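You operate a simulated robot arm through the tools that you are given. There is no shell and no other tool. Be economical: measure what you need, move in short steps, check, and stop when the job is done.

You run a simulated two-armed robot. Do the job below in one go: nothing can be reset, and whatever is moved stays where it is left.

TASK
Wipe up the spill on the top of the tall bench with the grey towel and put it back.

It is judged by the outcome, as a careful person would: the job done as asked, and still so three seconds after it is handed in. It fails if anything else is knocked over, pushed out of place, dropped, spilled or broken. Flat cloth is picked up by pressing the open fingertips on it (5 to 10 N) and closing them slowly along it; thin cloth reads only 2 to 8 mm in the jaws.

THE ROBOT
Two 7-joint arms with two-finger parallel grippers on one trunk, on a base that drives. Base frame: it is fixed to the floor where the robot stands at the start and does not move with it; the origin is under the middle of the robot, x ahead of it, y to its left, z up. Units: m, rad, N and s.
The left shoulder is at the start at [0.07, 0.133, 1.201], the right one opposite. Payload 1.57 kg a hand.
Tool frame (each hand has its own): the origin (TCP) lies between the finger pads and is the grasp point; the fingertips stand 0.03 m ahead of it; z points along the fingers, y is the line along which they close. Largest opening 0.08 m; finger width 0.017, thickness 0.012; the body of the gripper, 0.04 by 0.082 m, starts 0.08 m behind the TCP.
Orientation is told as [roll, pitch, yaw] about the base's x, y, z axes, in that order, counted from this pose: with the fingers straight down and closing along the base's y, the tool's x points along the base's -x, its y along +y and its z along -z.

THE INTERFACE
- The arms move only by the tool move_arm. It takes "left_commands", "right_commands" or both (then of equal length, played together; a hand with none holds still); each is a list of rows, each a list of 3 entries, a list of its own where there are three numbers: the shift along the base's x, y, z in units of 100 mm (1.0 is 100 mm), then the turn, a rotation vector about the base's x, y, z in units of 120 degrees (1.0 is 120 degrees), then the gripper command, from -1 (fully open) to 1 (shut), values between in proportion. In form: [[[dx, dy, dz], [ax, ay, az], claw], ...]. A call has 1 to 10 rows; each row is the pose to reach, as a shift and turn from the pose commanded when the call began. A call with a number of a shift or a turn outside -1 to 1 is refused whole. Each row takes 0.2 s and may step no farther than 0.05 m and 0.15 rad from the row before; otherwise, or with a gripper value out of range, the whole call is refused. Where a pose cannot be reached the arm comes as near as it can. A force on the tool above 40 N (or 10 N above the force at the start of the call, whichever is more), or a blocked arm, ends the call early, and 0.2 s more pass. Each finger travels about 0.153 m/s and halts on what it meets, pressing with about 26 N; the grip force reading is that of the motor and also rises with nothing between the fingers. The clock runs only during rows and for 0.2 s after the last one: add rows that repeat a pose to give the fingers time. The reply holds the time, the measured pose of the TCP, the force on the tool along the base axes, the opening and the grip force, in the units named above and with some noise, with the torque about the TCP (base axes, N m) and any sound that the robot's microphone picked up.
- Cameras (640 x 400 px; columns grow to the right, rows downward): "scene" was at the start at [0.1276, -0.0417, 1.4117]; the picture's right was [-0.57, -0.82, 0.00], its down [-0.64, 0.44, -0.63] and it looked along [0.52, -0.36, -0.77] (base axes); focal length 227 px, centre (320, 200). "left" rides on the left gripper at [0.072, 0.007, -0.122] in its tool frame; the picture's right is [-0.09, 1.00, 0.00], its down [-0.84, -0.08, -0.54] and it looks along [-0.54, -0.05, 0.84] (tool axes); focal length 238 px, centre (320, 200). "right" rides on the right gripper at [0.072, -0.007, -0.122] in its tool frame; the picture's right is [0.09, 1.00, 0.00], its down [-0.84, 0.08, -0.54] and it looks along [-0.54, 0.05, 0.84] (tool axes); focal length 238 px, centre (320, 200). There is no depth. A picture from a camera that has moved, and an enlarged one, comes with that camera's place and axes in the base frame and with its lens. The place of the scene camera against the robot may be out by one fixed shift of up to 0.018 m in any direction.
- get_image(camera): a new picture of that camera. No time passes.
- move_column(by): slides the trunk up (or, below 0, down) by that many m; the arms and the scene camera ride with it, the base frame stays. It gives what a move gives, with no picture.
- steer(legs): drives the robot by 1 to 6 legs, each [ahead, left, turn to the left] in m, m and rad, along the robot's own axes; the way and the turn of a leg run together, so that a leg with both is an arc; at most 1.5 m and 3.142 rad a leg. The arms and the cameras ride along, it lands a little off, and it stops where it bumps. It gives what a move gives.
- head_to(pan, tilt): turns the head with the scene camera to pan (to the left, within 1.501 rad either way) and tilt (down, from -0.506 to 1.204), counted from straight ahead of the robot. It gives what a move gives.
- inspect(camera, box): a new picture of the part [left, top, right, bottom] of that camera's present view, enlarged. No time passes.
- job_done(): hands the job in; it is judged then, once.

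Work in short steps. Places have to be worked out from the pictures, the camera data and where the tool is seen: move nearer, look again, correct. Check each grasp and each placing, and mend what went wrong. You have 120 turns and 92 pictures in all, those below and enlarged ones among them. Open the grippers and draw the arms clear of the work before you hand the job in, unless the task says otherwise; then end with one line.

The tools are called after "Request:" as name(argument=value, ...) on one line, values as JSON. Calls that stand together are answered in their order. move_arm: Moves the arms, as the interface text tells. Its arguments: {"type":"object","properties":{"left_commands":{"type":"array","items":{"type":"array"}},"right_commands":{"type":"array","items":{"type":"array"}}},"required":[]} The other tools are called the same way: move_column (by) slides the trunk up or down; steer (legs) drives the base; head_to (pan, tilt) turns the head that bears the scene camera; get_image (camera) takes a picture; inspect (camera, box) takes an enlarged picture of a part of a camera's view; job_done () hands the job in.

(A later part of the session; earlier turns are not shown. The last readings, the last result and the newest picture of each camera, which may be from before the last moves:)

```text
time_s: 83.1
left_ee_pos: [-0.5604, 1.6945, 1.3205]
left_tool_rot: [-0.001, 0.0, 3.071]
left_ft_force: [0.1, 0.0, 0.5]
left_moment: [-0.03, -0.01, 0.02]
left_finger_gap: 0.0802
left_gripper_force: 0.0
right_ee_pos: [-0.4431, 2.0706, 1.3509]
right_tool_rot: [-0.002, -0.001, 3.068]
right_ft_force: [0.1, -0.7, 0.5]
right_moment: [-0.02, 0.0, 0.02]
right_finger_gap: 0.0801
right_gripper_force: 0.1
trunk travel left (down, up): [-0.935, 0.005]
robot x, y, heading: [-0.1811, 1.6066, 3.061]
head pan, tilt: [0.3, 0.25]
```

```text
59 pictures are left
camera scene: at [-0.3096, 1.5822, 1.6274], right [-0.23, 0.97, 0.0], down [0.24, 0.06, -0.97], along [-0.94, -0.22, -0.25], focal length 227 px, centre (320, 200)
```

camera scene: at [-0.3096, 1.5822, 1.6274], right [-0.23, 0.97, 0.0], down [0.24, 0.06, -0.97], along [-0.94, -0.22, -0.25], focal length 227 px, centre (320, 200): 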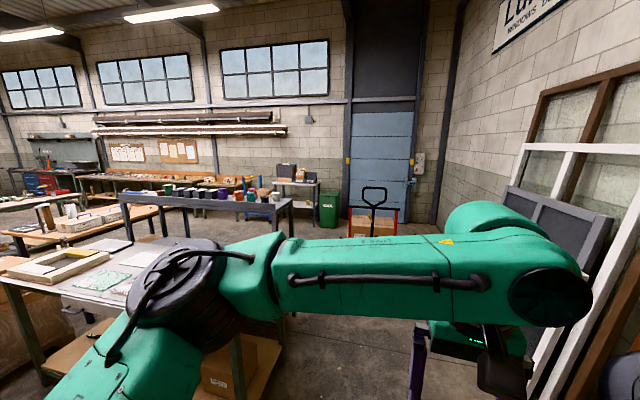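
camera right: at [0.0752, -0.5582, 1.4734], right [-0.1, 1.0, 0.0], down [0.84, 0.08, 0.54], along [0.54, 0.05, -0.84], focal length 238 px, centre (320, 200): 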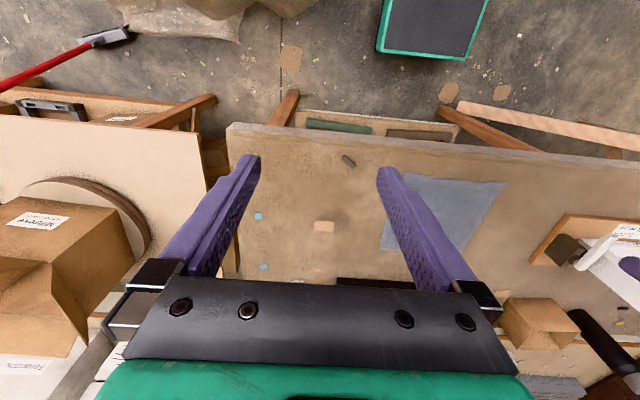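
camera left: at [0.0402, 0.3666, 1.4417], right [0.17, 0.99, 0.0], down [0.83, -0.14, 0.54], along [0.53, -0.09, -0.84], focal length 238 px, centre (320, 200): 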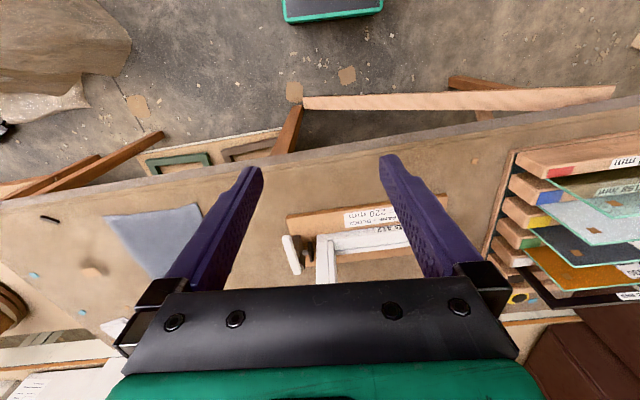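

The tall bench is confirmed: its near end is about (-1.8, 1.0) at z≈1.15. I drive ahead on the free lane beside the desk and look at its top.

Request:
steer(legs=[[0.8, -0.05, 0.08]])

Request:
head_to(pan=0.75, tilt=0.4)

Request:
get_image(camera="scene")

Request:
get_image(camera="left")

```text
time_s: 87.4
left_ee_pos: [-1.3591, 1.7364, 1.3201]
left_tool_rot: [0.0, -0.002, -3.128]
left_ft_force: [-0.3, 0.2, 0.3]
left_moment: [0.0, 0.0, -0.03]
left_finger_gap: 0.0799
left_gripper_force: 0.0
right_ee_pos: [-1.2746, 2.1219, 1.3497]
right_tool_rot: [-0.001, 0.0, -3.127]
right_ft_force: [0.4, -0.5, 0.9]
right_moment: [0.02, 0.02, 0.0]
right_finger_gap: 0.0798
right_gripper_force: 0.0
trunk travel left (down, up): [-0.935, 0.005]
robot x, y, heading: [-0.9765, 1.6752, -3.13]
head pan, tilt: [0.3, 0.25]
```

```text
time_s: 88.3
left_ee_pos: [-1.3618, 1.7381, 1.3202]
left_tool_rot: [0.001, 0.001, -3.129]
left_ft_force: [0.5, 0.3, 0.1]
left_moment: [-0.02, 0.01, 0.0]
left_finger_gap: 0.0802
left_gripper_force: 0.1
right_ee_pos: [-1.2769, 2.122, 1.3496]
right_tool_rot: [0.0, 0.002, -3.126]
right_ft_force: [-1.3, 0.6, 0.5]
right_moment: [0.03, -0.02, 0.0]
right_finger_gap: 0.08
right_gripper_force: 0.1
trunk travel left (down, up): [-0.935, 0.005]
robot x, y, heading: [-0.9739, 1.6739, -3.129]
head pan, tilt: [0.75, 0.4]
```

```text
58 pictures are left
camera scene: at [-1.0797, 1.6106, 1.6134], right [-0.69, 0.72, 0.0], down [0.28, 0.27, -0.92], along [-0.67, -0.64, -0.39], focal length 227 px, centre (320, 200)
```

scene: 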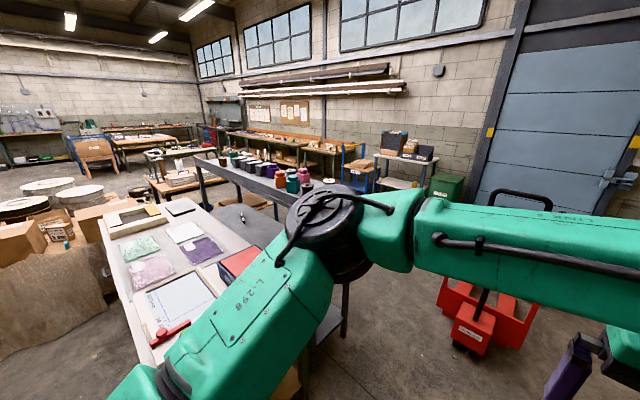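

```text
57 pictures are left
camera left: at [-1.2887, 1.7307, 1.4417], right [-0.08, -1.0, 0.0], down [-0.84, 0.07, 0.54], along [-0.54, 0.04, -0.84], focal length 238 px, centre (320, 200)
```

left: 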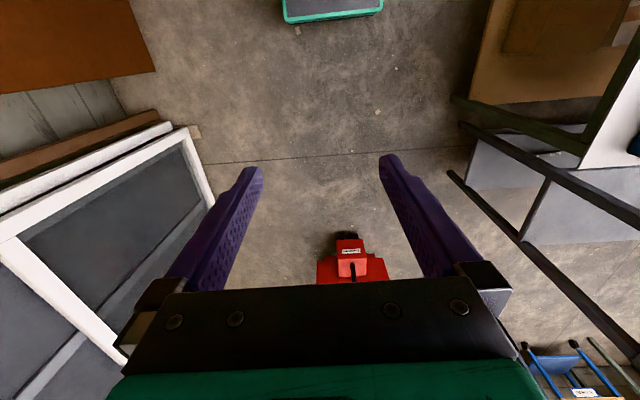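

I zoom in on the tall bench top.

Request:
inspect(camera="scene", box=[180, 130, 340, 240])

```text
3.64 times, centred on (260, 185) of scene
camera zoom: at [-1.0797, 1.6106, 1.6134], right [-0.69, 0.72, 0.0], down [0.28, 0.27, -0.92], along [-0.67, -0.64, -0.39], focal length 824 px, centre (538, 254)
```

zoom: 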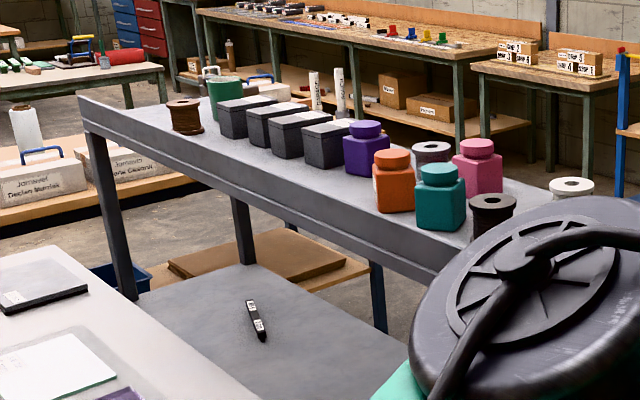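

The jar row is visible, but the near end of the top is hidden by my elbow. I turn the robot left toward the bench.

Request:
steer(legs=[[0, 0, 0.75]])

Request:
head_to(pan=-0.35, tilt=0.4)

Request:
get_image(camera="scene")

Request:
get_image(camera="right")

```text
time_s: 90.7
left_ee_pos: [-1.2999, 1.4573, 1.32]
left_tool_rot: [0.0, 0.001, -2.374]
left_ft_force: [0.1, -0.5, 0.2]
left_moment: [0.0, -0.02, 0.03]
left_finger_gap: 0.0801
left_gripper_force: 0.1
right_ee_pos: [-1.5025, 1.7945, 1.3504]
right_tool_rot: [0.0, 0.0, -2.375]
right_ft_force: [-0.6, 0.6, -0.6]
right_moment: [-0.03, -0.03, -0.03]
right_finger_gap: 0.0796
right_gripper_force: 0.0
trunk travel left (down, up): [-0.935, 0.005]
robot x, y, heading: [-0.975, 1.6748, -2.376]
head pan, tilt: [0.75, 0.4]
```

```text
time_s: 92.0
left_ee_pos: [-1.3003, 1.4561, 1.3214]
left_tool_rot: [0.0, 0.0, -2.371]
left_ft_force: [-0.9, 0.2, -0.3]
left_moment: [0.01, -0.02, 0.02]
left_finger_gap: 0.0798
left_gripper_force: 0.0
right_ee_pos: [-1.5008, 1.7945, 1.35]
right_tool_rot: [-0.001, 0.001, -2.374]
right_ft_force: [-0.8, 0.5, -0.2]
right_moment: [0.02, -0.01, 0.02]
right_finger_gap: 0.0798
right_gripper_force: 0.1
trunk travel left (down, up): [-0.935, 0.005]
robot x, y, heading: [-0.9769, 1.6716, -2.375]
head pan, tilt: [-0.351, 0.4]
```

```text
55 pictures are left
camera scene: at [-1.083, 1.6027, 1.6134], right [-0.41, 0.91, 0.0], down [0.36, 0.16, -0.92], along [-0.84, -0.37, -0.39], focal length 227 px, centre (320, 200)
```

scene: 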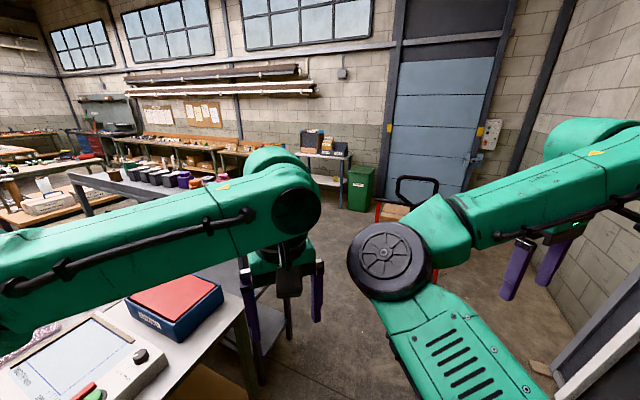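

```text
54 pictures are left
camera right: at [-1.4538, 1.849, 1.4718], right [0.76, -0.65, 0.0], down [-0.55, -0.64, 0.54], along [-0.35, -0.41, -0.84], focal length 238 px, centre (320, 200)
```

right: 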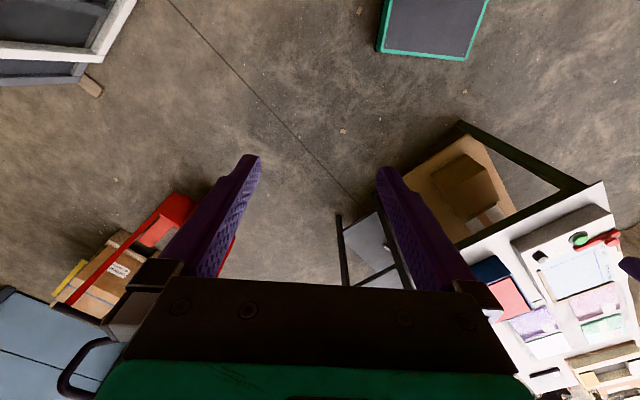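

My forearm hides the near end. I move beside the bench's end and face it.

Request:
steer(legs=[[0.43, -0.42, 0], [0, 0, 0.8]])

Request:
head_to(pan=-0.3, tilt=0.5)

Request:
get_image(camera="scene")

Request:
get_image(camera="right")

```text
time_s: 97.5
left_ee_pos: [-1.6371, 1.3053, 1.3195]
left_tool_rot: [0.0, 0.0, -1.568]
left_ft_force: [0.3, -0.4, -0.3]
left_moment: [0.03, 0.01, -0.03]
left_finger_gap: 0.0798
left_gripper_force: 0.1
right_ee_pos: [-2.0209, 1.3943, 1.3501]
right_tool_rot: [0.0, -0.001, -1.567]
right_ft_force: [0.3, 0.3, -0.3]
right_moment: [-0.01, -0.01, 0.03]
right_finger_gap: 0.0801
right_gripper_force: 0.0
trunk travel left (down, up): [-0.935, 0.005]
robot x, y, heading: [-1.5671, 1.684, -1.567]
head pan, tilt: [-0.351, 0.4]
```

```text
time_s: 98.2
left_ee_pos: [-1.6353, 1.3051, 1.3213]
left_tool_rot: [0.0, 0.002, -1.568]
left_ft_force: [-0.6, 0.8, -0.8]
left_moment: [0.03, -0.02, -0.01]
left_finger_gap: 0.08
left_gripper_force: 0.1
right_ee_pos: [-2.0194, 1.3937, 1.3501]
right_tool_rot: [-0.002, 0.002, -1.567]
right_ft_force: [0.1, -0.3, 0.5]
right_moment: [0.03, -0.01, -0.02]
right_finger_gap: 0.0801
right_gripper_force: 0.0
trunk travel left (down, up): [-0.935, 0.005]
robot x, y, heading: [-1.5695, 1.6847, -1.564]
head pan, tilt: [-0.3, 0.499]
```

```text
53 pictures are left
camera scene: at [-1.5803, 1.5532, 1.6043], right [-0.96, 0.29, 0.0], down [0.14, 0.46, -0.88], along [-0.26, -0.84, -0.48], focal length 227 px, centre (320, 200)
```

scene: 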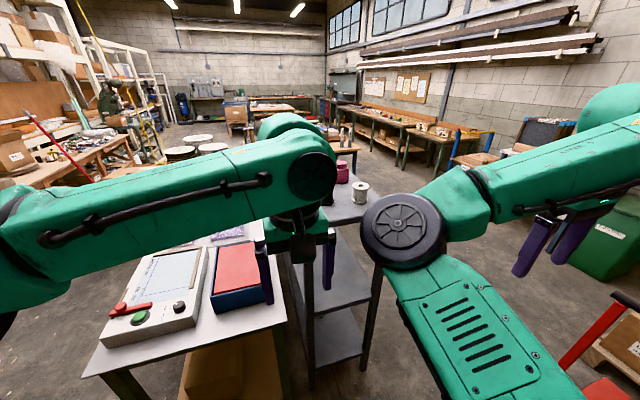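

```text
52 pictures are left
camera right: at [-2.0252, 1.4655, 1.4718], right [1.0, 0.09, 0.0], down [0.08, -0.84, 0.54], along [0.05, -0.54, -0.84], focal length 238 px, centre (320, 200)
```

right: 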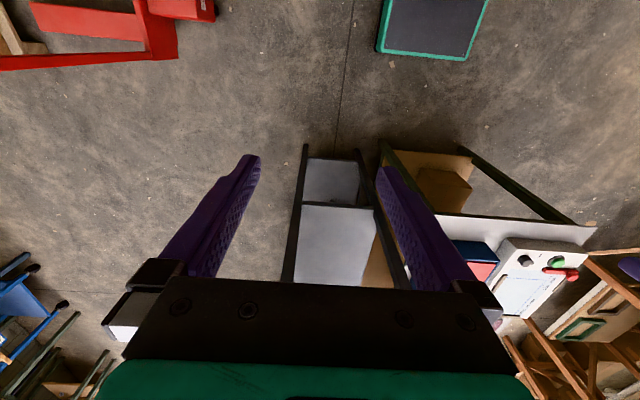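

The bench top is just ahead, hidden by my arms. I shift sideways along its end to get a clear view of the top.

Request:
steer(legs=[[0.0, -0.42, 0]])

Request:
head_to(pan=0.02, tilt=0.5)

Request:
get_image(camera="scene")

Request:
get_image(camera="left")

```text
time_s: 100.8
left_ee_pos: [-2.0605, 1.304, 1.3209]
left_tool_rot: [-0.001, 0.0, -1.567]
left_ft_force: [0.3, 0.2, 0.3]
left_moment: [-0.02, 0.04, -0.04]
left_finger_gap: 0.0799
left_gripper_force: 0.1
right_ee_pos: [-2.4449, 1.3914, 1.3505]
right_tool_rot: [-0.002, -0.001, -1.566]
right_ft_force: [0.5, 0.4, 0.4]
right_moment: [0.0, 0.03, -0.02]
right_finger_gap: 0.0801
right_gripper_force: 0.0
trunk travel left (down, up): [-0.935, 0.005]
robot x, y, heading: [-1.995, 1.6822, -1.567]
head pan, tilt: [-0.3, 0.499]
```

```text
time_s: 101.6
left_ee_pos: [-2.0643, 1.3035, 1.3212]
left_tool_rot: [0.001, 0.0, -1.566]
left_ft_force: [0.1, -0.1, -0.1]
left_moment: [0.03, 0.0, 0.02]
left_finger_gap: 0.0799
left_gripper_force: 0.0
right_ee_pos: [-2.448, 1.3916, 1.3501]
right_tool_rot: [-0.002, 0.002, -1.568]
right_ft_force: [0.3, 0.3, -0.4]
right_moment: [0.0, -0.01, 0.0]
right_finger_gap: 0.0799
right_gripper_force: 0.0
trunk travel left (down, up): [-0.935, 0.005]
robot x, y, heading: [-1.9981, 1.6887, -1.566]
head pan, tilt: [0.019, 0.499]
```

```text
51 pictures are left
camera scene: at [-1.9798, 1.5479, 1.6043], right [-1.0, -0.02, 0.0], down [-0.01, 0.48, -0.88], along [0.02, -0.88, -0.48], focal length 227 px, centre (320, 200)
```

scene: 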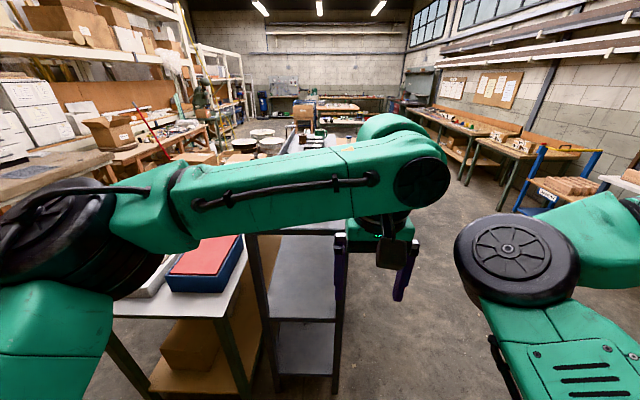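

```text
50 pictures are left
camera left: at [-2.0568, 1.3748, 1.4418], right [1.0, -0.09, 0.0], down [-0.07, -0.84, 0.54], along [-0.05, -0.54, -0.84], focal length 238 px, centre (320, 200)
```

left: 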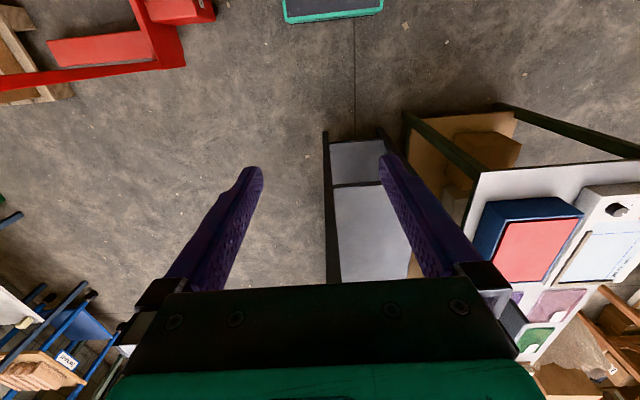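

The tall bench is narrow (x≈-2.03..-1.72, end y≈0.9); the far side has free floor. I slip between the bench corner and the pallet jack to the far side in small legs.

Request:
steer(legs=[[0.15, 0.0, 0], [0.25, -0.23, 0]])

Request:
get_image(camera="left")

Request:
head_to(pan=0.6, tilt=0.8)

Request:
get_image(camera="scene")

```text
time_s: 104.8
left_ee_pos: [-2.2974, 0.9122, 1.3217]
left_tool_rot: [-0.003, 0.0, -1.574]
left_ft_force: [0.4, 0.6, -0.1]
left_moment: [0.01, -0.01, 0.01]
left_finger_gap: 0.0801
left_gripper_force: 0.1
right_ee_pos: [-2.6793, 1.0034, 1.3521]
right_tool_rot: [-0.002, 0.0, -1.575]
right_ft_force: [-0.6, 0.1, 0.7]
right_moment: [-0.02, 0.02, -0.02]
right_finger_gap: 0.08
right_gripper_force: 0.0
trunk travel left (down, up): [-0.935, 0.005]
robot x, y, heading: [-2.226, 1.2938, -1.571]
head pan, tilt: [0.019, 0.499]
```

```text
49 pictures are left
camera left: at [-2.2894, 0.9836, 1.4426], right [1.0, -0.1, 0.0], down [-0.08, -0.84, 0.54], along [-0.05, -0.54, -0.84], focal length 238 px, centre (320, 200)
```

left: 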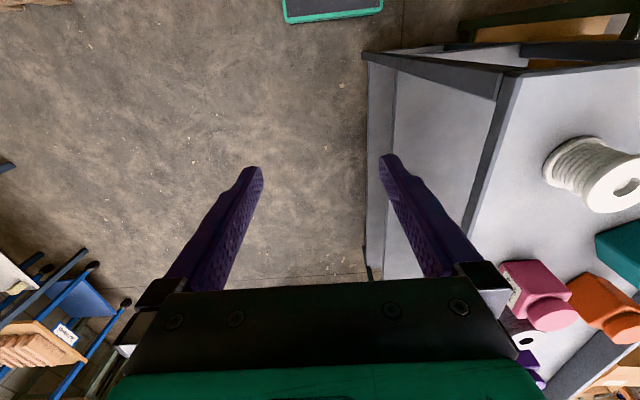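

```text
time_s: 105.8
left_ee_pos: [-2.2994, 0.9104, 1.3212]
left_tool_rot: [0.001, 0.0, -1.574]
left_ft_force: [-1.1, 0.4, 0.3]
left_moment: [-0.02, 0.04, -0.02]
left_finger_gap: 0.0801
left_gripper_force: 0.1
right_ee_pos: [-2.6826, 1.0001, 1.349]
right_tool_rot: [0.0, 0.001, -1.577]
right_ft_force: [-0.2, 0.0, -0.2]
right_moment: [0.0, 0.0, -0.04]
right_finger_gap: 0.0802
right_gripper_force: 0.0
trunk travel left (down, up): [-0.935, 0.005]
robot x, y, heading: [-2.2276, 1.2923, -1.577]
head pan, tilt: [0.6, 0.799]
```

```text
48 pictures are left
camera scene: at [-2.1704, 1.1772, 1.5783], right [-0.83, -0.56, 0.0], down [-0.4, 0.59, -0.7], along [0.39, -0.58, -0.72], focal length 227 px, centre (320, 200)
```

scene: 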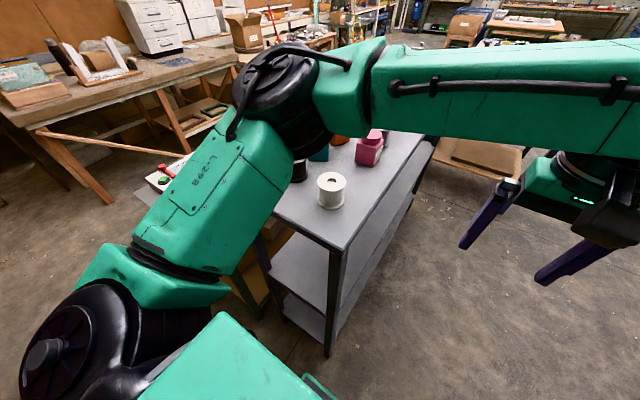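

The near end of the top is clean. I go on along the far side and look at the rest.

Request:
steer(legs=[[0.25, -0.3, 0], [0.5, 0, 0]])

Request:
get_image(camera="scene")

Request:
get_image(camera="left")

```text
time_s: 110.8
left_ee_pos: [-2.6087, 0.1575, 1.3225]
left_tool_rot: [0.001, -0.001, -1.568]
left_ft_force: [-0.2, -0.1, -0.4]
left_moment: [-0.02, 0.01, -0.03]
left_finger_gap: 0.08
left_gripper_force: 0.1
right_ee_pos: [-2.9898, 0.2474, 1.3497]
right_tool_rot: [0.0, -0.002, -1.568]
right_ft_force: [0.7, 0.4, 0.0]
right_moment: [-0.02, 0.01, 0.0]
right_finger_gap: 0.0801
right_gripper_force: 0.1
trunk travel left (down, up): [-0.935, 0.005]
robot x, y, heading: [-2.5355, 0.5381, -1.566]
head pan, tilt: [0.6, 0.799]
```

```text
47 pictures are left
camera scene: at [-2.4788, 0.4274, 1.5786], right [-0.82, -0.57, 0.0], down [-0.41, 0.59, -0.7], along [0.39, -0.58, -0.72], focal length 227 px, centre (320, 200)
```

scene: 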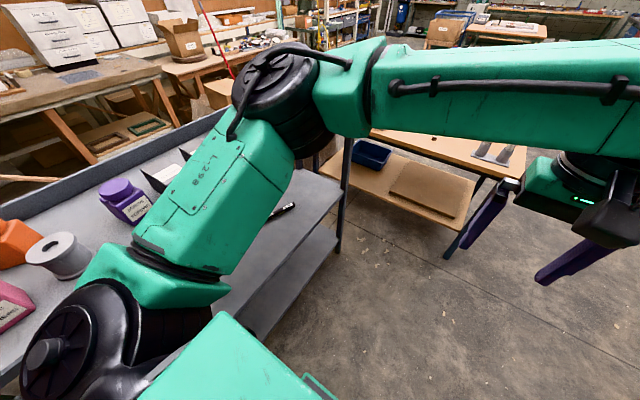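

```text
46 pictures are left
camera left: at [-2.6, 0.2298, 1.4425], right [1.0, -0.09, 0.0], down [-0.08, -0.84, 0.54], along [-0.05, -0.54, -0.84], focal length 238 px, centre (320, 200)
```

left: 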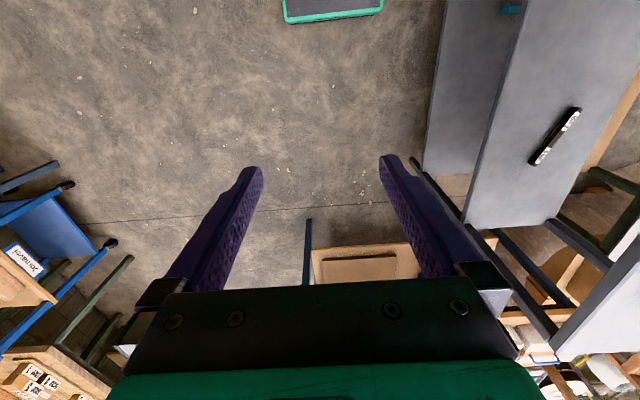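

I turn to face the bench (hands stay short of its edge and above it) to see its whole top.

Request:
steer(legs=[[0, 0, 1.56]])

Request:
head_to(pan=-0.45, tilt=0.5)

Request:
get_image(camera="scene")

Request:
get_image(camera="right")

Request:
get_image(camera="left")

```text
time_s: 115.1
left_ee_pos: [-2.1538, 0.4772, 1.3216]
left_tool_rot: [0.001, 0.0, 0.018]
left_ft_force: [-0.8, 0.2, -0.2]
left_moment: [0.01, 0.01, 0.02]
left_finger_gap: 0.0798
left_gripper_force: 0.1
right_ee_pos: [-2.2368, 0.0917, 1.3498]
right_tool_rot: [0.0, 0.0, 0.018]
right_ft_force: [0.3, 0.5, 1.0]
right_moment: [0.0, 0.03, 0.0]
right_finger_gap: 0.0805
right_gripper_force: 0.1
trunk travel left (down, up): [-0.935, 0.005]
robot x, y, heading: [-2.5353, 0.5375, 0.016]
head pan, tilt: [0.6, 0.799]
```

```text
time_s: 116.4
left_ee_pos: [-2.1553, 0.4779, 1.3205]
left_tool_rot: [-0.001, 0.0, 0.016]
left_ft_force: [-0.3, 1.0, 1.3]
left_moment: [0.02, -0.02, -0.01]
left_finger_gap: 0.0798
left_gripper_force: 0.1
right_ee_pos: [-2.2374, 0.0925, 1.3499]
right_tool_rot: [-0.001, -0.001, 0.019]
right_ft_force: [0.5, 0.1, 0.4]
right_moment: [0.0, 0.01, 0.02]
right_finger_gap: 0.08
right_gripper_force: 0.0
trunk travel left (down, up): [-0.935, 0.005]
robot x, y, heading: [-2.5394, 0.5402, 0.023]
head pan, tilt: [-0.45, 0.499]
```

```text
45 pictures are left
camera scene: at [-2.3917, 0.5041, 1.6043], right [-0.42, -0.91, 0.0], down [-0.44, 0.2, -0.88], along [0.8, -0.37, -0.48], focal length 227 px, centre (320, 200)
```

scene: 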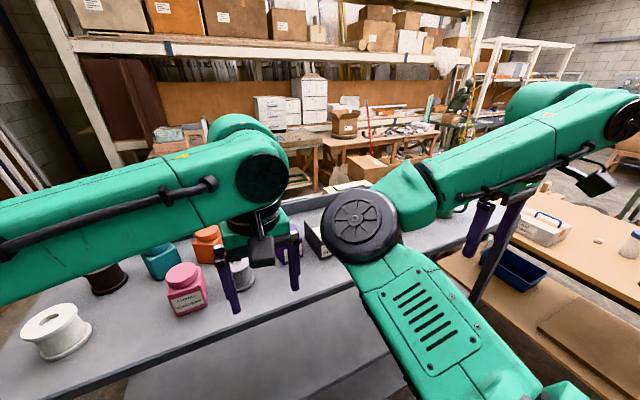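

```text
44 pictures are left
camera right: at [-2.3082, 0.0846, 1.472], right [-0.11, 0.99, 0.0], down [0.84, 0.09, 0.54], along [0.54, 0.06, -0.84], focal length 238 px, centre (320, 200)
```

right: 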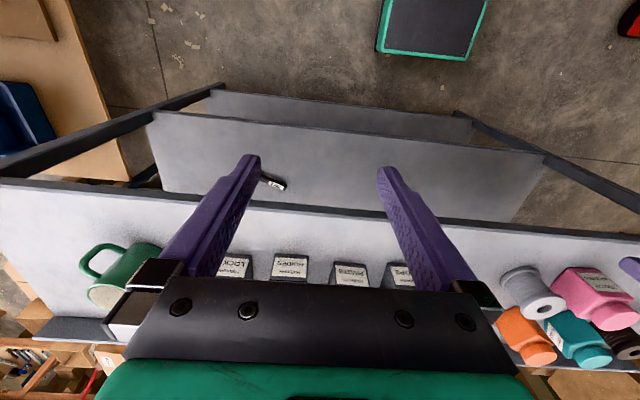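

```text
43 pictures are left
camera left: at [-2.226, 0.4823, 1.4419], right [0.07, 1.0, 0.0], down [0.84, -0.06, 0.54], along [0.54, -0.04, -0.84], focal length 238 px, centre (320, 200)
```

left: 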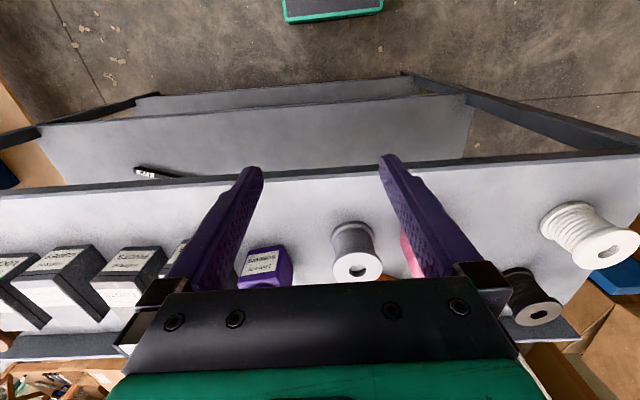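

The tall bench top is in view. I enlarge both pictures to find the spill.

Request:
inspect(camera="right", box=[0, 160, 280, 335])

Request:
inspect(camera="scene", box=[0, 180, 340, 390])

```text
2.29 times, centred on (140, 248) of right
camera zoom: at [-2.3082, 0.0846, 1.472], right [-0.11, 0.99, 0.0], down [0.84, 0.09, 0.54], along [0.54, 0.06, -0.84], focal length 545 px, centre (731, 91)
```

zoom: 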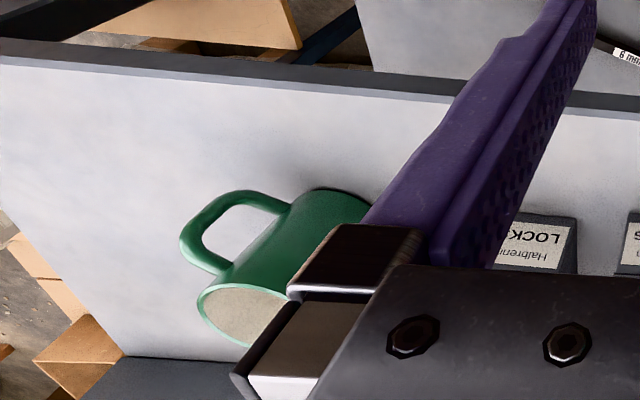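

```text
1.88 times, centred on (170, 285) of scene
camera zoom: at [-2.3917, 0.5041, 1.6043], right [-0.42, -0.91, 0.0], down [-0.44, 0.2, -0.88], along [0.8, -0.37, -0.48], focal length 427 px, centre (602, 40)
```

zoom: 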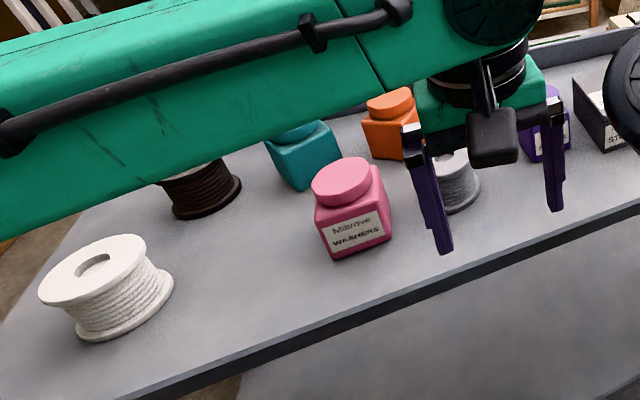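

I drive along the bench toward its other half, since part of it is still hidden.

Request:
steer(legs=[[-0.1, -0.5, 0]])

Request:
head_to(pan=-0.4, tilt=0.6)

Request:
get_image(camera="left")

Request:
get_image(camera="scene")

```text
time_s: 119.4
left_ee_pos: [-2.2436, -0.0184, 1.3214]
left_tool_rot: [-0.002, 0.0, 0.018]
left_ft_force: [0.4, 0.2, 0.1]
left_moment: [-0.03, -0.04, 0.0]
left_finger_gap: 0.08
left_gripper_force: 0.0
right_ee_pos: [-2.3273, -0.4044, 1.3513]
right_tool_rot: [-0.002, 0.0, 0.017]
right_ft_force: [-0.5, 0.8, -0.1]
right_moment: [-0.03, 0.01, 0.01]
right_finger_gap: 0.0798
right_gripper_force: 0.0
trunk travel left (down, up): [-0.935, 0.005]
robot x, y, heading: [-2.6284, 0.0415, 0.021]
head pan, tilt: [-0.45, 0.499]
```

```text
time_s: 120.0
left_ee_pos: [-2.2447, -0.02, 1.3203]
left_tool_rot: [-0.001, 0.001, 0.017]
left_ft_force: [0.4, 0.6, -0.1]
left_moment: [-0.04, 0.0, -0.05]
left_finger_gap: 0.0798
left_gripper_force: 0.1
right_ee_pos: [-2.3274, -0.4059, 1.3513]
right_tool_rot: [-0.002, 0.001, 0.015]
right_ft_force: [0.4, -0.2, 0.2]
right_moment: [0.0, -0.01, -0.03]
right_finger_gap: 0.0798
right_gripper_force: 0.1
trunk travel left (down, up): [-0.935, 0.005]
robot x, y, heading: [-2.6301, 0.0426, 0.015]
head pan, tilt: [-0.4, 0.6]
```

```text
40 pictures are left
camera left: at [-2.3155, -0.0157, 1.4419], right [0.07, 1.0, 0.0], down [0.84, -0.06, 0.54], along [0.54, -0.04, -0.84], focal length 238 px, centre (320, 200)
```

left: 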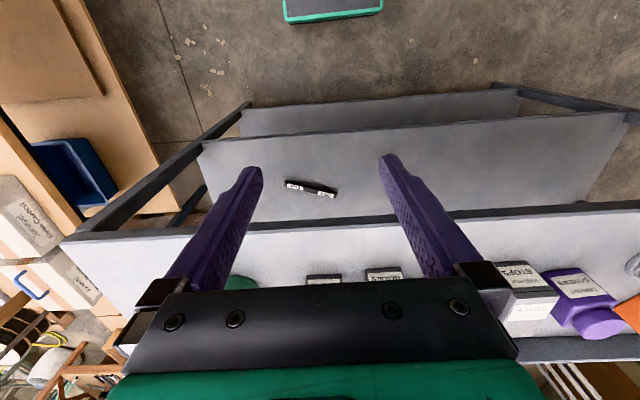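

```text
39 pictures are left
camera scene: at [-2.4819, 0.0114, 1.5952], right [-0.37, -0.93, 0.0], down [-0.52, 0.21, -0.83], along [0.77, -0.31, -0.56], focal length 227 px, centre (320, 200)
```

scene: 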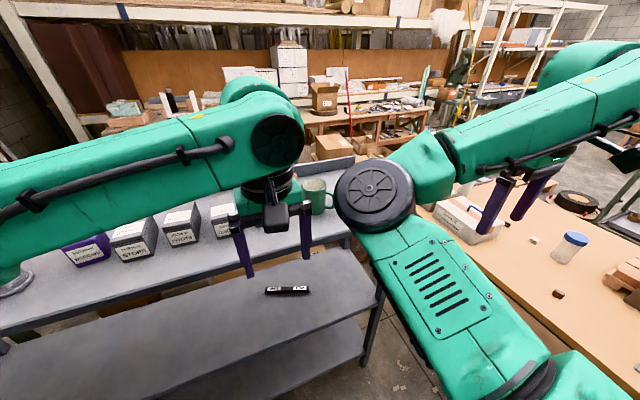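

Request:
inspect(camera="scene", box=[150, 160, 360, 290])

```text
3.05 times, centred on (255, 225) of scene
camera zoom: at [-2.4819, 0.0114, 1.5952], right [-0.37, -0.93, 0.0], down [-0.52, 0.21, -0.83], along [0.77, -0.31, -0.56], focal length 691 px, centre (518, 124)
```

zoom: 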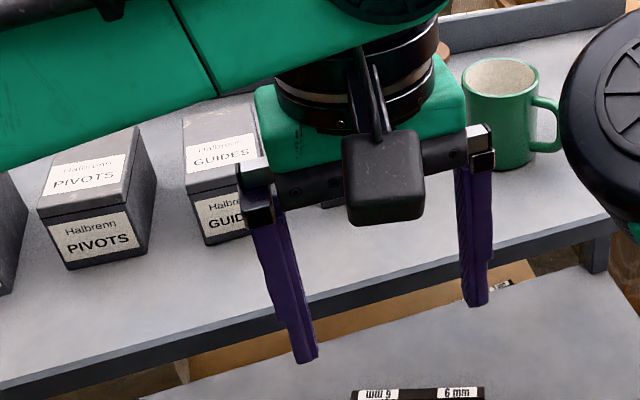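

No spill seen on the front strip; I lift the left hand and extend it so its camera looks straight down on the whole top, including behind the boxes.

Request:
move_arm(left_commands=[[[0.2, 0, 0.3], [0, 0, 0], -1], [[0.4, 0, 0.6], [0, 0, 0], -1], [[0.6, 0, 0.9], [0, 0, 0], -1], [[0.8, 0, 1.0], [0, 0, 0], -1], [[1.0, 0, 1.0], [0, 0, 0], -1], [[1.0, 0, 1.0], [0, 0, 0], -1]])

Request:
get_image(camera="left")

```text
time_s: 121.4
left_ee_pos: [-2.1655, -0.022, 1.4219]
left_tool_rot: [-0.002, -0.002, 0.016]
left_ft_force: [-0.5, 0.3, 0.2]
left_moment: [-0.03, 0.01, 0.03]
left_finger_gap: 0.0801
left_gripper_force: 0.0
left hand out of reach, approached as far as the arm can: row 5, 6
right_ee_pos: [-2.3278, -0.4049, 1.3509]
right_tool_rot: [-0.001, 0.0, 0.016]
right_ft_force: [0.1, 0.3, -0.7]
right_moment: [-0.01, -0.01, -0.03]
right_finger_gap: 0.08
right_gripper_force: 0.1
trunk travel left (down, up): [-0.935, 0.005]
robot x, y, heading: [-2.6247, 0.0369, 0.018]
head pan, tilt: [-0.4, 0.6]
```

```text
37 pictures are left
camera left: at [-2.2368, -0.017, 1.5418], right [0.08, 1.0, 0.0], down [0.84, -0.06, 0.54], along [0.54, -0.04, -0.84], focal length 238 px, centre (320, 200)
```

left: 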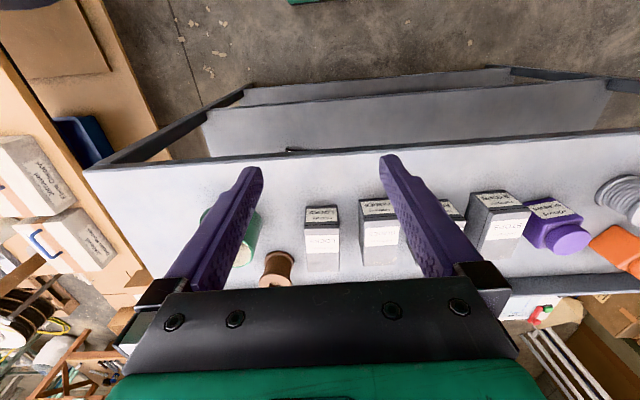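

Request:
inspect(camera="left", box=[80, 140, 320, 290])

Request:
inspect(camera="left", box=[320, 140, 640, 340])

```text
2.67 times, centred on (200, 215) of left
camera zoom: at [-2.2368, -0.017, 1.5418], right [0.08, 1.0, 0.0], down [0.84, -0.06, 0.54], along [0.54, -0.04, -0.84], focal length 636 px, centre (640, 160)
```

zoom: 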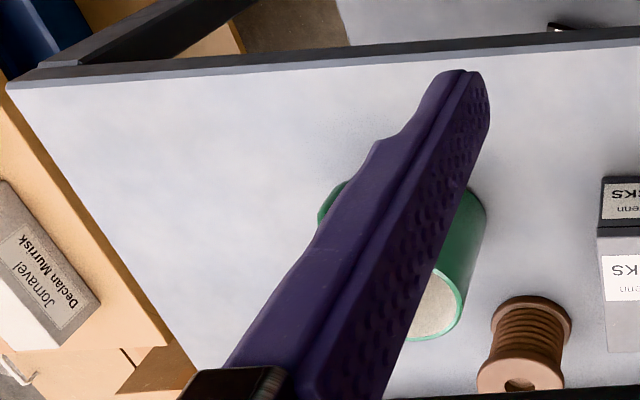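

```text
2.00 times, centred on (480, 240) of left
camera zoom: at [-2.2368, -0.017, 1.5418], right [0.08, 1.0, 0.0], down [0.84, -0.06, 0.54], along [0.54, -0.04, -0.84], focal length 477 px, centre (0, 120)
```

zoom: 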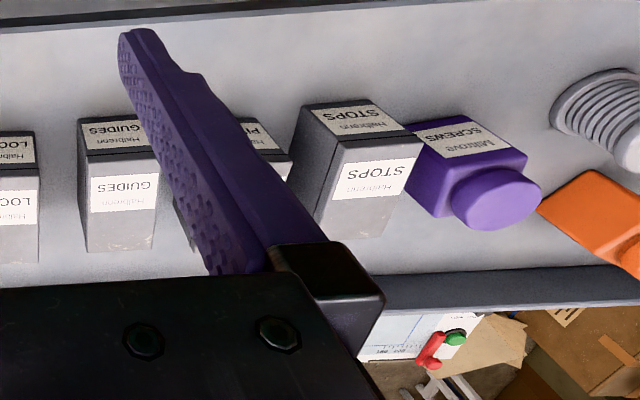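

No spill on this bench at all. I retract the hand, back off and survey the other benches from this side of the shop.

Request:
move_arm(left_commands=[[[-0.3, 0, 0], [0, 0, 0], -1], [[-0.7, 0, -0.1], [0, 0, 0], -1], [[-1.0, 0, -0.3], [0, 0, 0], -1], [[-1.0, 0, -0.6], [0, 0, 0], -1], [[-1.0, 0, -0.9], [0, 0, 0], -1]])

Request:
steer(legs=[[-0.1, 0, 0], [0, 0, 2.0]])

Request:
head_to(pan=0.3, tilt=0.2)

Request:
get_image(camera="scene")

Request:
head_to(pan=1.4, tilt=0.25)

Request:
get_image(camera="scene")

```text
time_s: 122.6
left_ee_pos: [-2.2612, -0.021, 1.3292]
left_tool_rot: [-0.001, 0.0, 0.017]
left_ft_force: [0.2, 0.2, -0.1]
left_moment: [0.02, 0.0, 0.01]
left_finger_gap: 0.0801
left_gripper_force: 0.0
right_ee_pos: [-2.3257, -0.4051, 1.3508]
right_tool_rot: [-0.001, 0.002, 0.019]
right_ft_force: [0.3, 0.4, 0.4]
right_moment: [-0.02, 0.0, -0.03]
right_finger_gap: 0.0798
right_gripper_force: 0.1
trunk travel left (down, up): [-0.935, 0.005]
robot x, y, heading: [-2.6315, 0.0402, 0.019]
head pan, tilt: [-0.4, 0.6]
```

```text
time_s: 128.6
left_ee_pos: [-2.8313, 0.396, 1.3294]
left_tool_rot: [0.001, 0.0, 2.027]
left_ft_force: [0.4, -0.4, 0.1]
left_moment: [0.02, 0.0, -0.01]
left_finger_gap: 0.0802
left_gripper_force: 0.1
right_ee_pos: [-2.4553, 0.5016, 1.3494]
right_tool_rot: [-0.001, 0.0, 2.028]
right_ft_force: [-0.4, -0.6, 0.3]
right_moment: [-0.01, 0.01, 0.0]
right_finger_gap: 0.0799
right_gripper_force: 0.1
trunk travel left (down, up): [-0.935, 0.005]
robot x, y, heading: [-2.7349, 0.0401, 2.028]
head pan, tilt: [-0.4, 0.6]
```

```text
time_s: 129.7
left_ee_pos: [-2.8314, 0.3962, 1.329]
left_tool_rot: [0.0, -0.001, 2.028]
left_ft_force: [-0.7, 0.9, -0.6]
left_moment: [-0.01, -0.03, -0.05]
left_finger_gap: 0.0801
left_gripper_force: 0.1
right_ee_pos: [-2.455, 0.5018, 1.3501]
right_tool_rot: [0.0, 0.001, 2.028]
right_ft_force: [0.2, -0.5, -0.1]
right_moment: [0.0, 0.01, -0.02]
right_finger_gap: 0.0798
right_gripper_force: 0.1
trunk travel left (down, up): [-0.935, 0.005]
robot x, y, heading: [-2.7313, 0.0401, 2.027]
head pan, tilt: [0.3, 0.201]
```

```text
34 pictures are left
camera scene: at [-2.804, 0.1536, 1.6319], right [0.73, 0.69, 0.0], down [0.14, -0.15, -0.98], along [-0.67, 0.71, -0.2], focal length 227 px, centre (320, 200)
```

scene: 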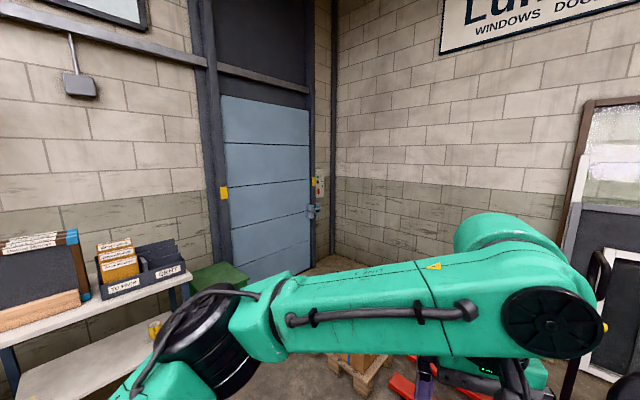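

```text
time_s: 131.0
left_ee_pos: [-2.8313, 0.3957, 1.3298]
left_tool_rot: [0.001, 0.002, 2.028]
left_ft_force: [0.9, -0.3, 0.0]
left_moment: [0.0, 0.04, -0.01]
left_finger_gap: 0.08
left_gripper_force: 0.0
right_ee_pos: [-2.4557, 0.5023, 1.3506]
right_tool_rot: [-0.002, 0.0, 2.028]
right_ft_force: [0.0, -0.2, 0.5]
right_moment: [0.02, 0.03, -0.04]
right_finger_gap: 0.0798
right_gripper_force: 0.0
trunk travel left (down, up): [-0.935, 0.005]
robot x, y, heading: [-2.7291, 0.0394, 2.026]
head pan, tilt: [1.4, 0.25]
```

```text
33 pictures are left
camera scene: at [-2.8298, 0.0596, 1.6274], right [-0.28, 0.96, 0.0], down [0.24, 0.07, -0.97], along [-0.93, -0.27, -0.25], focal length 227 px, centre (320, 200)
```

scene: 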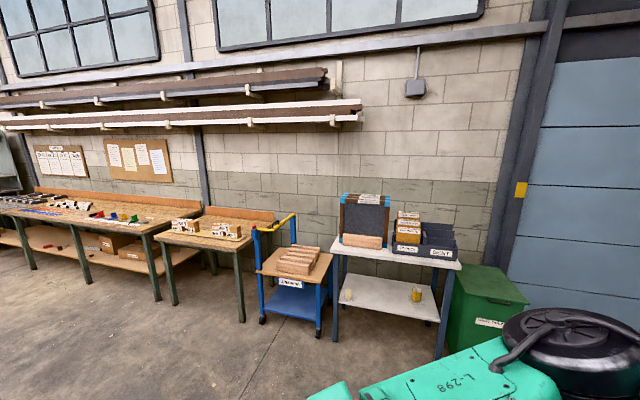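

All other benches are ~0.75 m high, so the grey one (z≈1.13) is the tall bench. The spill must be hidden or faint; I face the bench again and shift the left hand aside for an unobstructed head view.

Request:
steer(legs=[[0, 0, -2.02]])

Request:
move_arm(left_commands=[[[0, 0.45, 0], [0, 0, 0], -1], [[0, 0.9, 0], [0, 0, 0], -1], [[0, 1.0, 0], [0, 0, 0], -1]])

Request:
move_arm(left_commands=[[[0, 0.45, 0], [0, 0, 0], -1], [[0, 0.9, 0], [0, 0, 0], -1], [[0, 1.0, 0], [0, 0, 0], -1]])

Request:
move_arm(left_commands=[[[0, 0.45, 0], [0, 0, 0], -1], [[0, 0.9, 0], [0, 0, 0], -1], [[0, 1.0, 0], [0, 0, 0], -1]])

Request:
move_arm(left_commands=[[[0, 0.45, 0], [0, 0, 0], -1], [[0, 0.9, 0], [0, 0, 0], -1], [[0, 1.0, 0], [0, 0, 0], -1]])

Request:
head_to(pan=0.0, tilt=0.5)

Request:
get_image(camera="scene")

```text
time_s: 136.3
left_ee_pos: [-2.3699, -0.0357, 1.3291]
left_tool_rot: [-0.002, 0.0, -0.019]
left_ft_force: [0.0, 0.9, 0.3]
left_moment: [0.0, 0.02, 0.02]
left_finger_gap: 0.0803
left_gripper_force: 0.1
right_ee_pos: [-2.4468, -0.4167, 1.3494]
right_tool_rot: [-0.003, -0.001, -0.017]
right_ft_force: [0.3, 0.9, 0.4]
right_moment: [0.0, 0.02, 0.0]
right_finger_gap: 0.0801
right_gripper_force: 0.0
trunk travel left (down, up): [-0.935, 0.005]
robot x, y, heading: [-2.7317, 0.0395, -0.018]
head pan, tilt: [1.4, 0.25]
```

```text
time_s: 137.1
left_ee_pos: [-2.3694, 0.0628, 1.33]
left_tool_rot: [0.001, -0.002, -0.018]
left_ft_force: [0.9, -1.0, 0.0]
left_moment: [0.0, 0.01, -0.01]
left_finger_gap: 0.0798
left_gripper_force: 0.0
right_ee_pos: [-2.4467, -0.4179, 1.3505]
right_tool_rot: [0.001, 0.003, -0.017]
right_ft_force: [-0.2, 0.6, 0.1]
right_moment: [0.0, -0.02, 0.02]
right_finger_gap: 0.0799
right_gripper_force: 0.1
trunk travel left (down, up): [-0.935, 0.005]
robot x, y, heading: [-2.7318, 0.0356, -0.016]
head pan, tilt: [1.4, 0.25]
```

```text
time_s: 137.9
left_ee_pos: [-2.3685, 0.163, 1.3302]
left_tool_rot: [0.0, 0.0, -0.02]
left_ft_force: [0.7, -0.5, 0.6]
left_moment: [0.01, 0.02, -0.02]
left_finger_gap: 0.0801
left_gripper_force: 0.1
right_ee_pos: [-2.4465, -0.4194, 1.3496]
right_tool_rot: [0.0, 0.0, -0.017]
right_ft_force: [1.0, 0.2, -0.1]
right_moment: [0.03, -0.02, -0.01]
right_finger_gap: 0.0802
right_gripper_force: 0.0
trunk travel left (down, up): [-0.935, 0.005]
robot x, y, heading: [-2.7312, 0.0447, -0.015]
head pan, tilt: [1.4, 0.25]
```

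```text
time_s: 138.7
left_ee_pos: [-2.3669, 0.265, 1.3281]
left_tool_rot: [0.0, -0.001, -0.016]
left_ft_force: [0.1, 0.0, 0.1]
left_moment: [0.03, 0.0, 0.01]
left_finger_gap: 0.08
left_gripper_force: 0.1
right_ee_pos: [-2.446, -0.4192, 1.3504]
right_tool_rot: [-0.002, 0.002, -0.018]
right_ft_force: [-0.1, 0.5, -0.3]
right_moment: [0.03, 0.03, 0.05]
right_finger_gap: 0.0801
right_gripper_force: 0.0
trunk travel left (down, up): [-0.935, 0.005]
robot x, y, heading: [-2.7283, 0.0383, -0.023]
head pan, tilt: [1.4, 0.25]
```

```text
time_s: 139.5
left_ee_pos: [-2.3662, 0.3652, 1.3264]
left_tool_rot: [0.0, 0.0, -0.017]
left_ft_force: [0.0, -0.7, -0.1]
left_moment: [0.0, 0.01, 0.01]
left_finger_gap: 0.0799
left_gripper_force: 0.2
right_ee_pos: [-2.4467, -0.4196, 1.3491]
right_tool_rot: [0.0, 0.0, -0.017]
right_ft_force: [0.0, 0.3, 0.0]
right_moment: [0.01, 0.0, 0.0]
right_finger_gap: 0.08
right_gripper_force: 0.0
trunk travel left (down, up): [-0.935, 0.005]
robot x, y, heading: [-2.7329, 0.0373, -0.011]
head pan, tilt: [1.4, 0.25]
```

```text
time_s: 141.0
left_ee_pos: [-2.3662, 0.3654, 1.3258]
left_tool_rot: [0.0, 0.0, -0.017]
left_ft_force: [-0.8, 0.0, -0.2]
left_moment: [0.0, 0.01, 0.02]
left_finger_gap: 0.0798
left_gripper_force: 0.0
right_ee_pos: [-2.4468, -0.4197, 1.3497]
right_tool_rot: [-0.002, 0.0, -0.018]
right_ft_force: [0.6, -0.3, -1.5]
right_moment: [0.04, -0.02, 0.02]
right_finger_gap: 0.0801
right_gripper_force: 0.1
trunk travel left (down, up): [-0.935, 0.005]
robot x, y, heading: [-2.7317, 0.035, -0.016]
head pan, tilt: [0.0, 0.499]
```

```text
32 pictures are left
camera scene: at [-2.5768, 0.0383, 1.6043], right [-0.02, -1.0, 0.0], down [-0.48, 0.01, -0.88], along [0.88, -0.01, -0.48], focal length 227 px, centre (320, 200)
```

scene: 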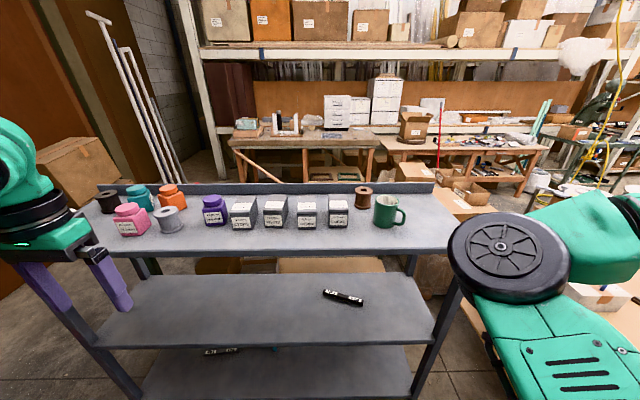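

Now the whole top is visible. I zoom on it carefully.

Request:
inspect(camera="scene", box=[280, 170, 470, 270])

Request:
inspect(camera="scene", box=[90, 170, 280, 270])

Request:
inspect(camera="scene", box=[220, 90, 560, 200])

```text
3.37 times, centred on (375, 220) of scene
camera zoom: at [-2.5768, 0.0383, 1.6043], right [-0.02, -1.0, 0.0], down [-0.48, 0.01, -0.88], along [0.88, -0.01, -0.48], focal length 764 px, centre (135, 133)
```

zoom: 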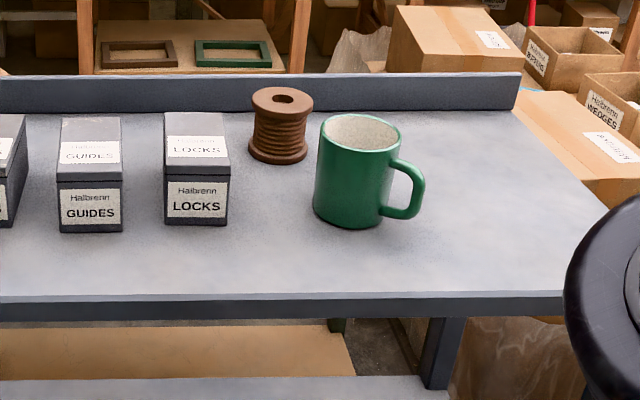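

```text
3.37 times, centred on (185, 220) of scene
camera zoom: at [-2.5768, 0.0383, 1.6043], right [-0.02, -1.0, 0.0], down [-0.48, 0.01, -0.88], along [0.88, -0.01, -0.48], focal length 764 px, centre (775, 133)
```

zoom: 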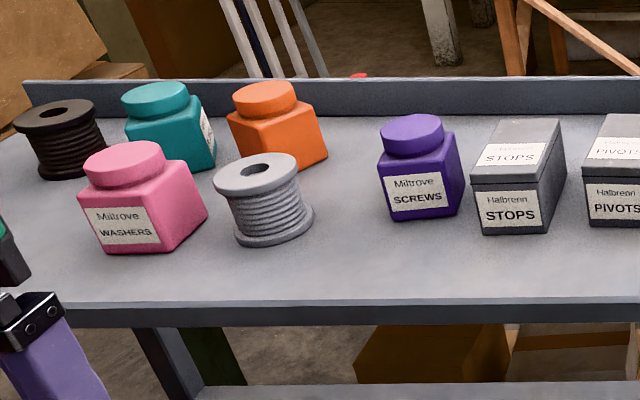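

```text
1.88 times, centred on (390, 145) of scene
camera zoom: at [-2.5768, 0.0383, 1.6043], right [-0.02, -1.0, 0.0], down [-0.48, 0.01, -0.88], along [0.88, -0.01, -0.48], focal length 427 px, centre (188, 304)
```

zoom: 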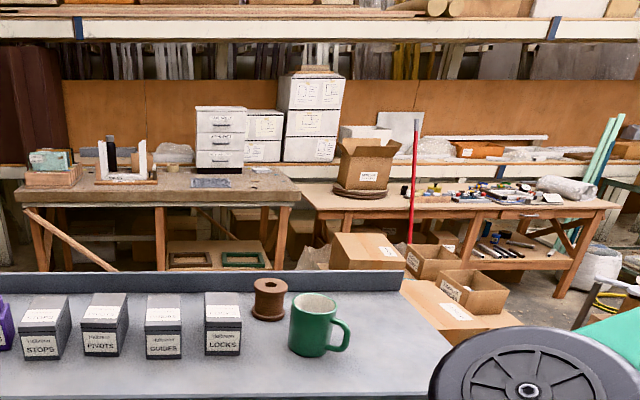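

The grey table's top is clean everywhere. In this view the towel's own bench (0.853) clearly stands taller than its neighbours — so it may be "the tall bench", and the dark patch beside the tan block may be the spill. I go back by the same path.

Request:
steer(legs=[[0.2, 0.5, 0.016], [0.03, 0.56, 0], [0.5, 0.4, 0], [1.0, 0.15, 0], [0.65, 0, 0], [0, -1.5, 0]])

Request:
head_to(pan=-0.4, tilt=0.6)

Request:
get_image(camera="scene")

```text
time_s: 165.2
left_ee_pos: [0.0093, 0.5185, 1.325]
left_tool_rot: [-0.001, 0.001, 0.01]
left_ft_force: [0.8, 0.1, -0.6]
left_moment: [0.01, -0.01, 0.02]
left_finger_gap: 0.08
left_gripper_force: 0.0
right_ee_pos: [-0.0495, -0.2666, 1.3504]
right_tool_rot: [-0.002, -0.001, 0.011]
right_ft_force: [0.0, -0.1, 0.1]
right_moment: [0.02, -0.01, -0.02]
right_finger_gap: 0.08
right_gripper_force: 0.1
trunk travel left (down, up): [-0.935, 0.005]
robot x, y, heading: [-0.3465, 0.1793, 0.009]
head pan, tilt: [0.0, 0.499]
```

```text
time_s: 166.0
left_ee_pos: [0.0099, 0.5181, 1.3278]
left_tool_rot: [0.0, 0.001, 0.012]
left_ft_force: [-0.4, -0.2, 0.2]
left_moment: [-0.01, 0.0, 0.0]
left_finger_gap: 0.08
left_gripper_force: 0.2
right_ee_pos: [-0.0492, -0.2668, 1.3495]
right_tool_rot: [-0.002, 0.0, 0.011]
right_ft_force: [-0.1, -0.5, -0.9]
right_moment: [0.06, -0.01, 0.01]
right_finger_gap: 0.0801
right_gripper_force: 0.1
trunk travel left (down, up): [-0.935, 0.005]
robot x, y, heading: [-0.3463, 0.1836, 0.011]
head pan, tilt: [-0.4, 0.6]
```

```text
28 pictures are left
camera scene: at [-0.2008, 0.1498, 1.5952], right [-0.38, -0.93, 0.0], down [-0.52, 0.21, -0.83], along [0.76, -0.31, -0.56], focal length 227 px, centre (320, 200)
```

scene: 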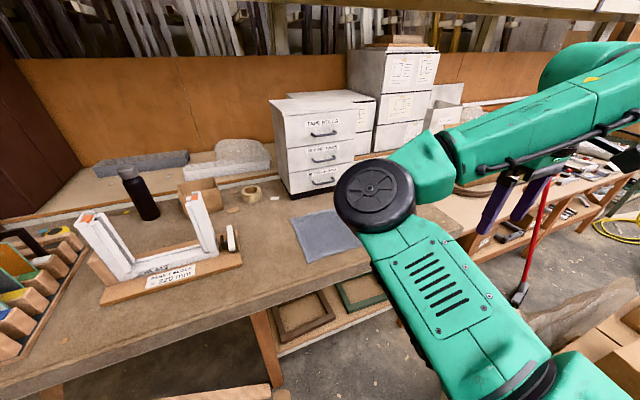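

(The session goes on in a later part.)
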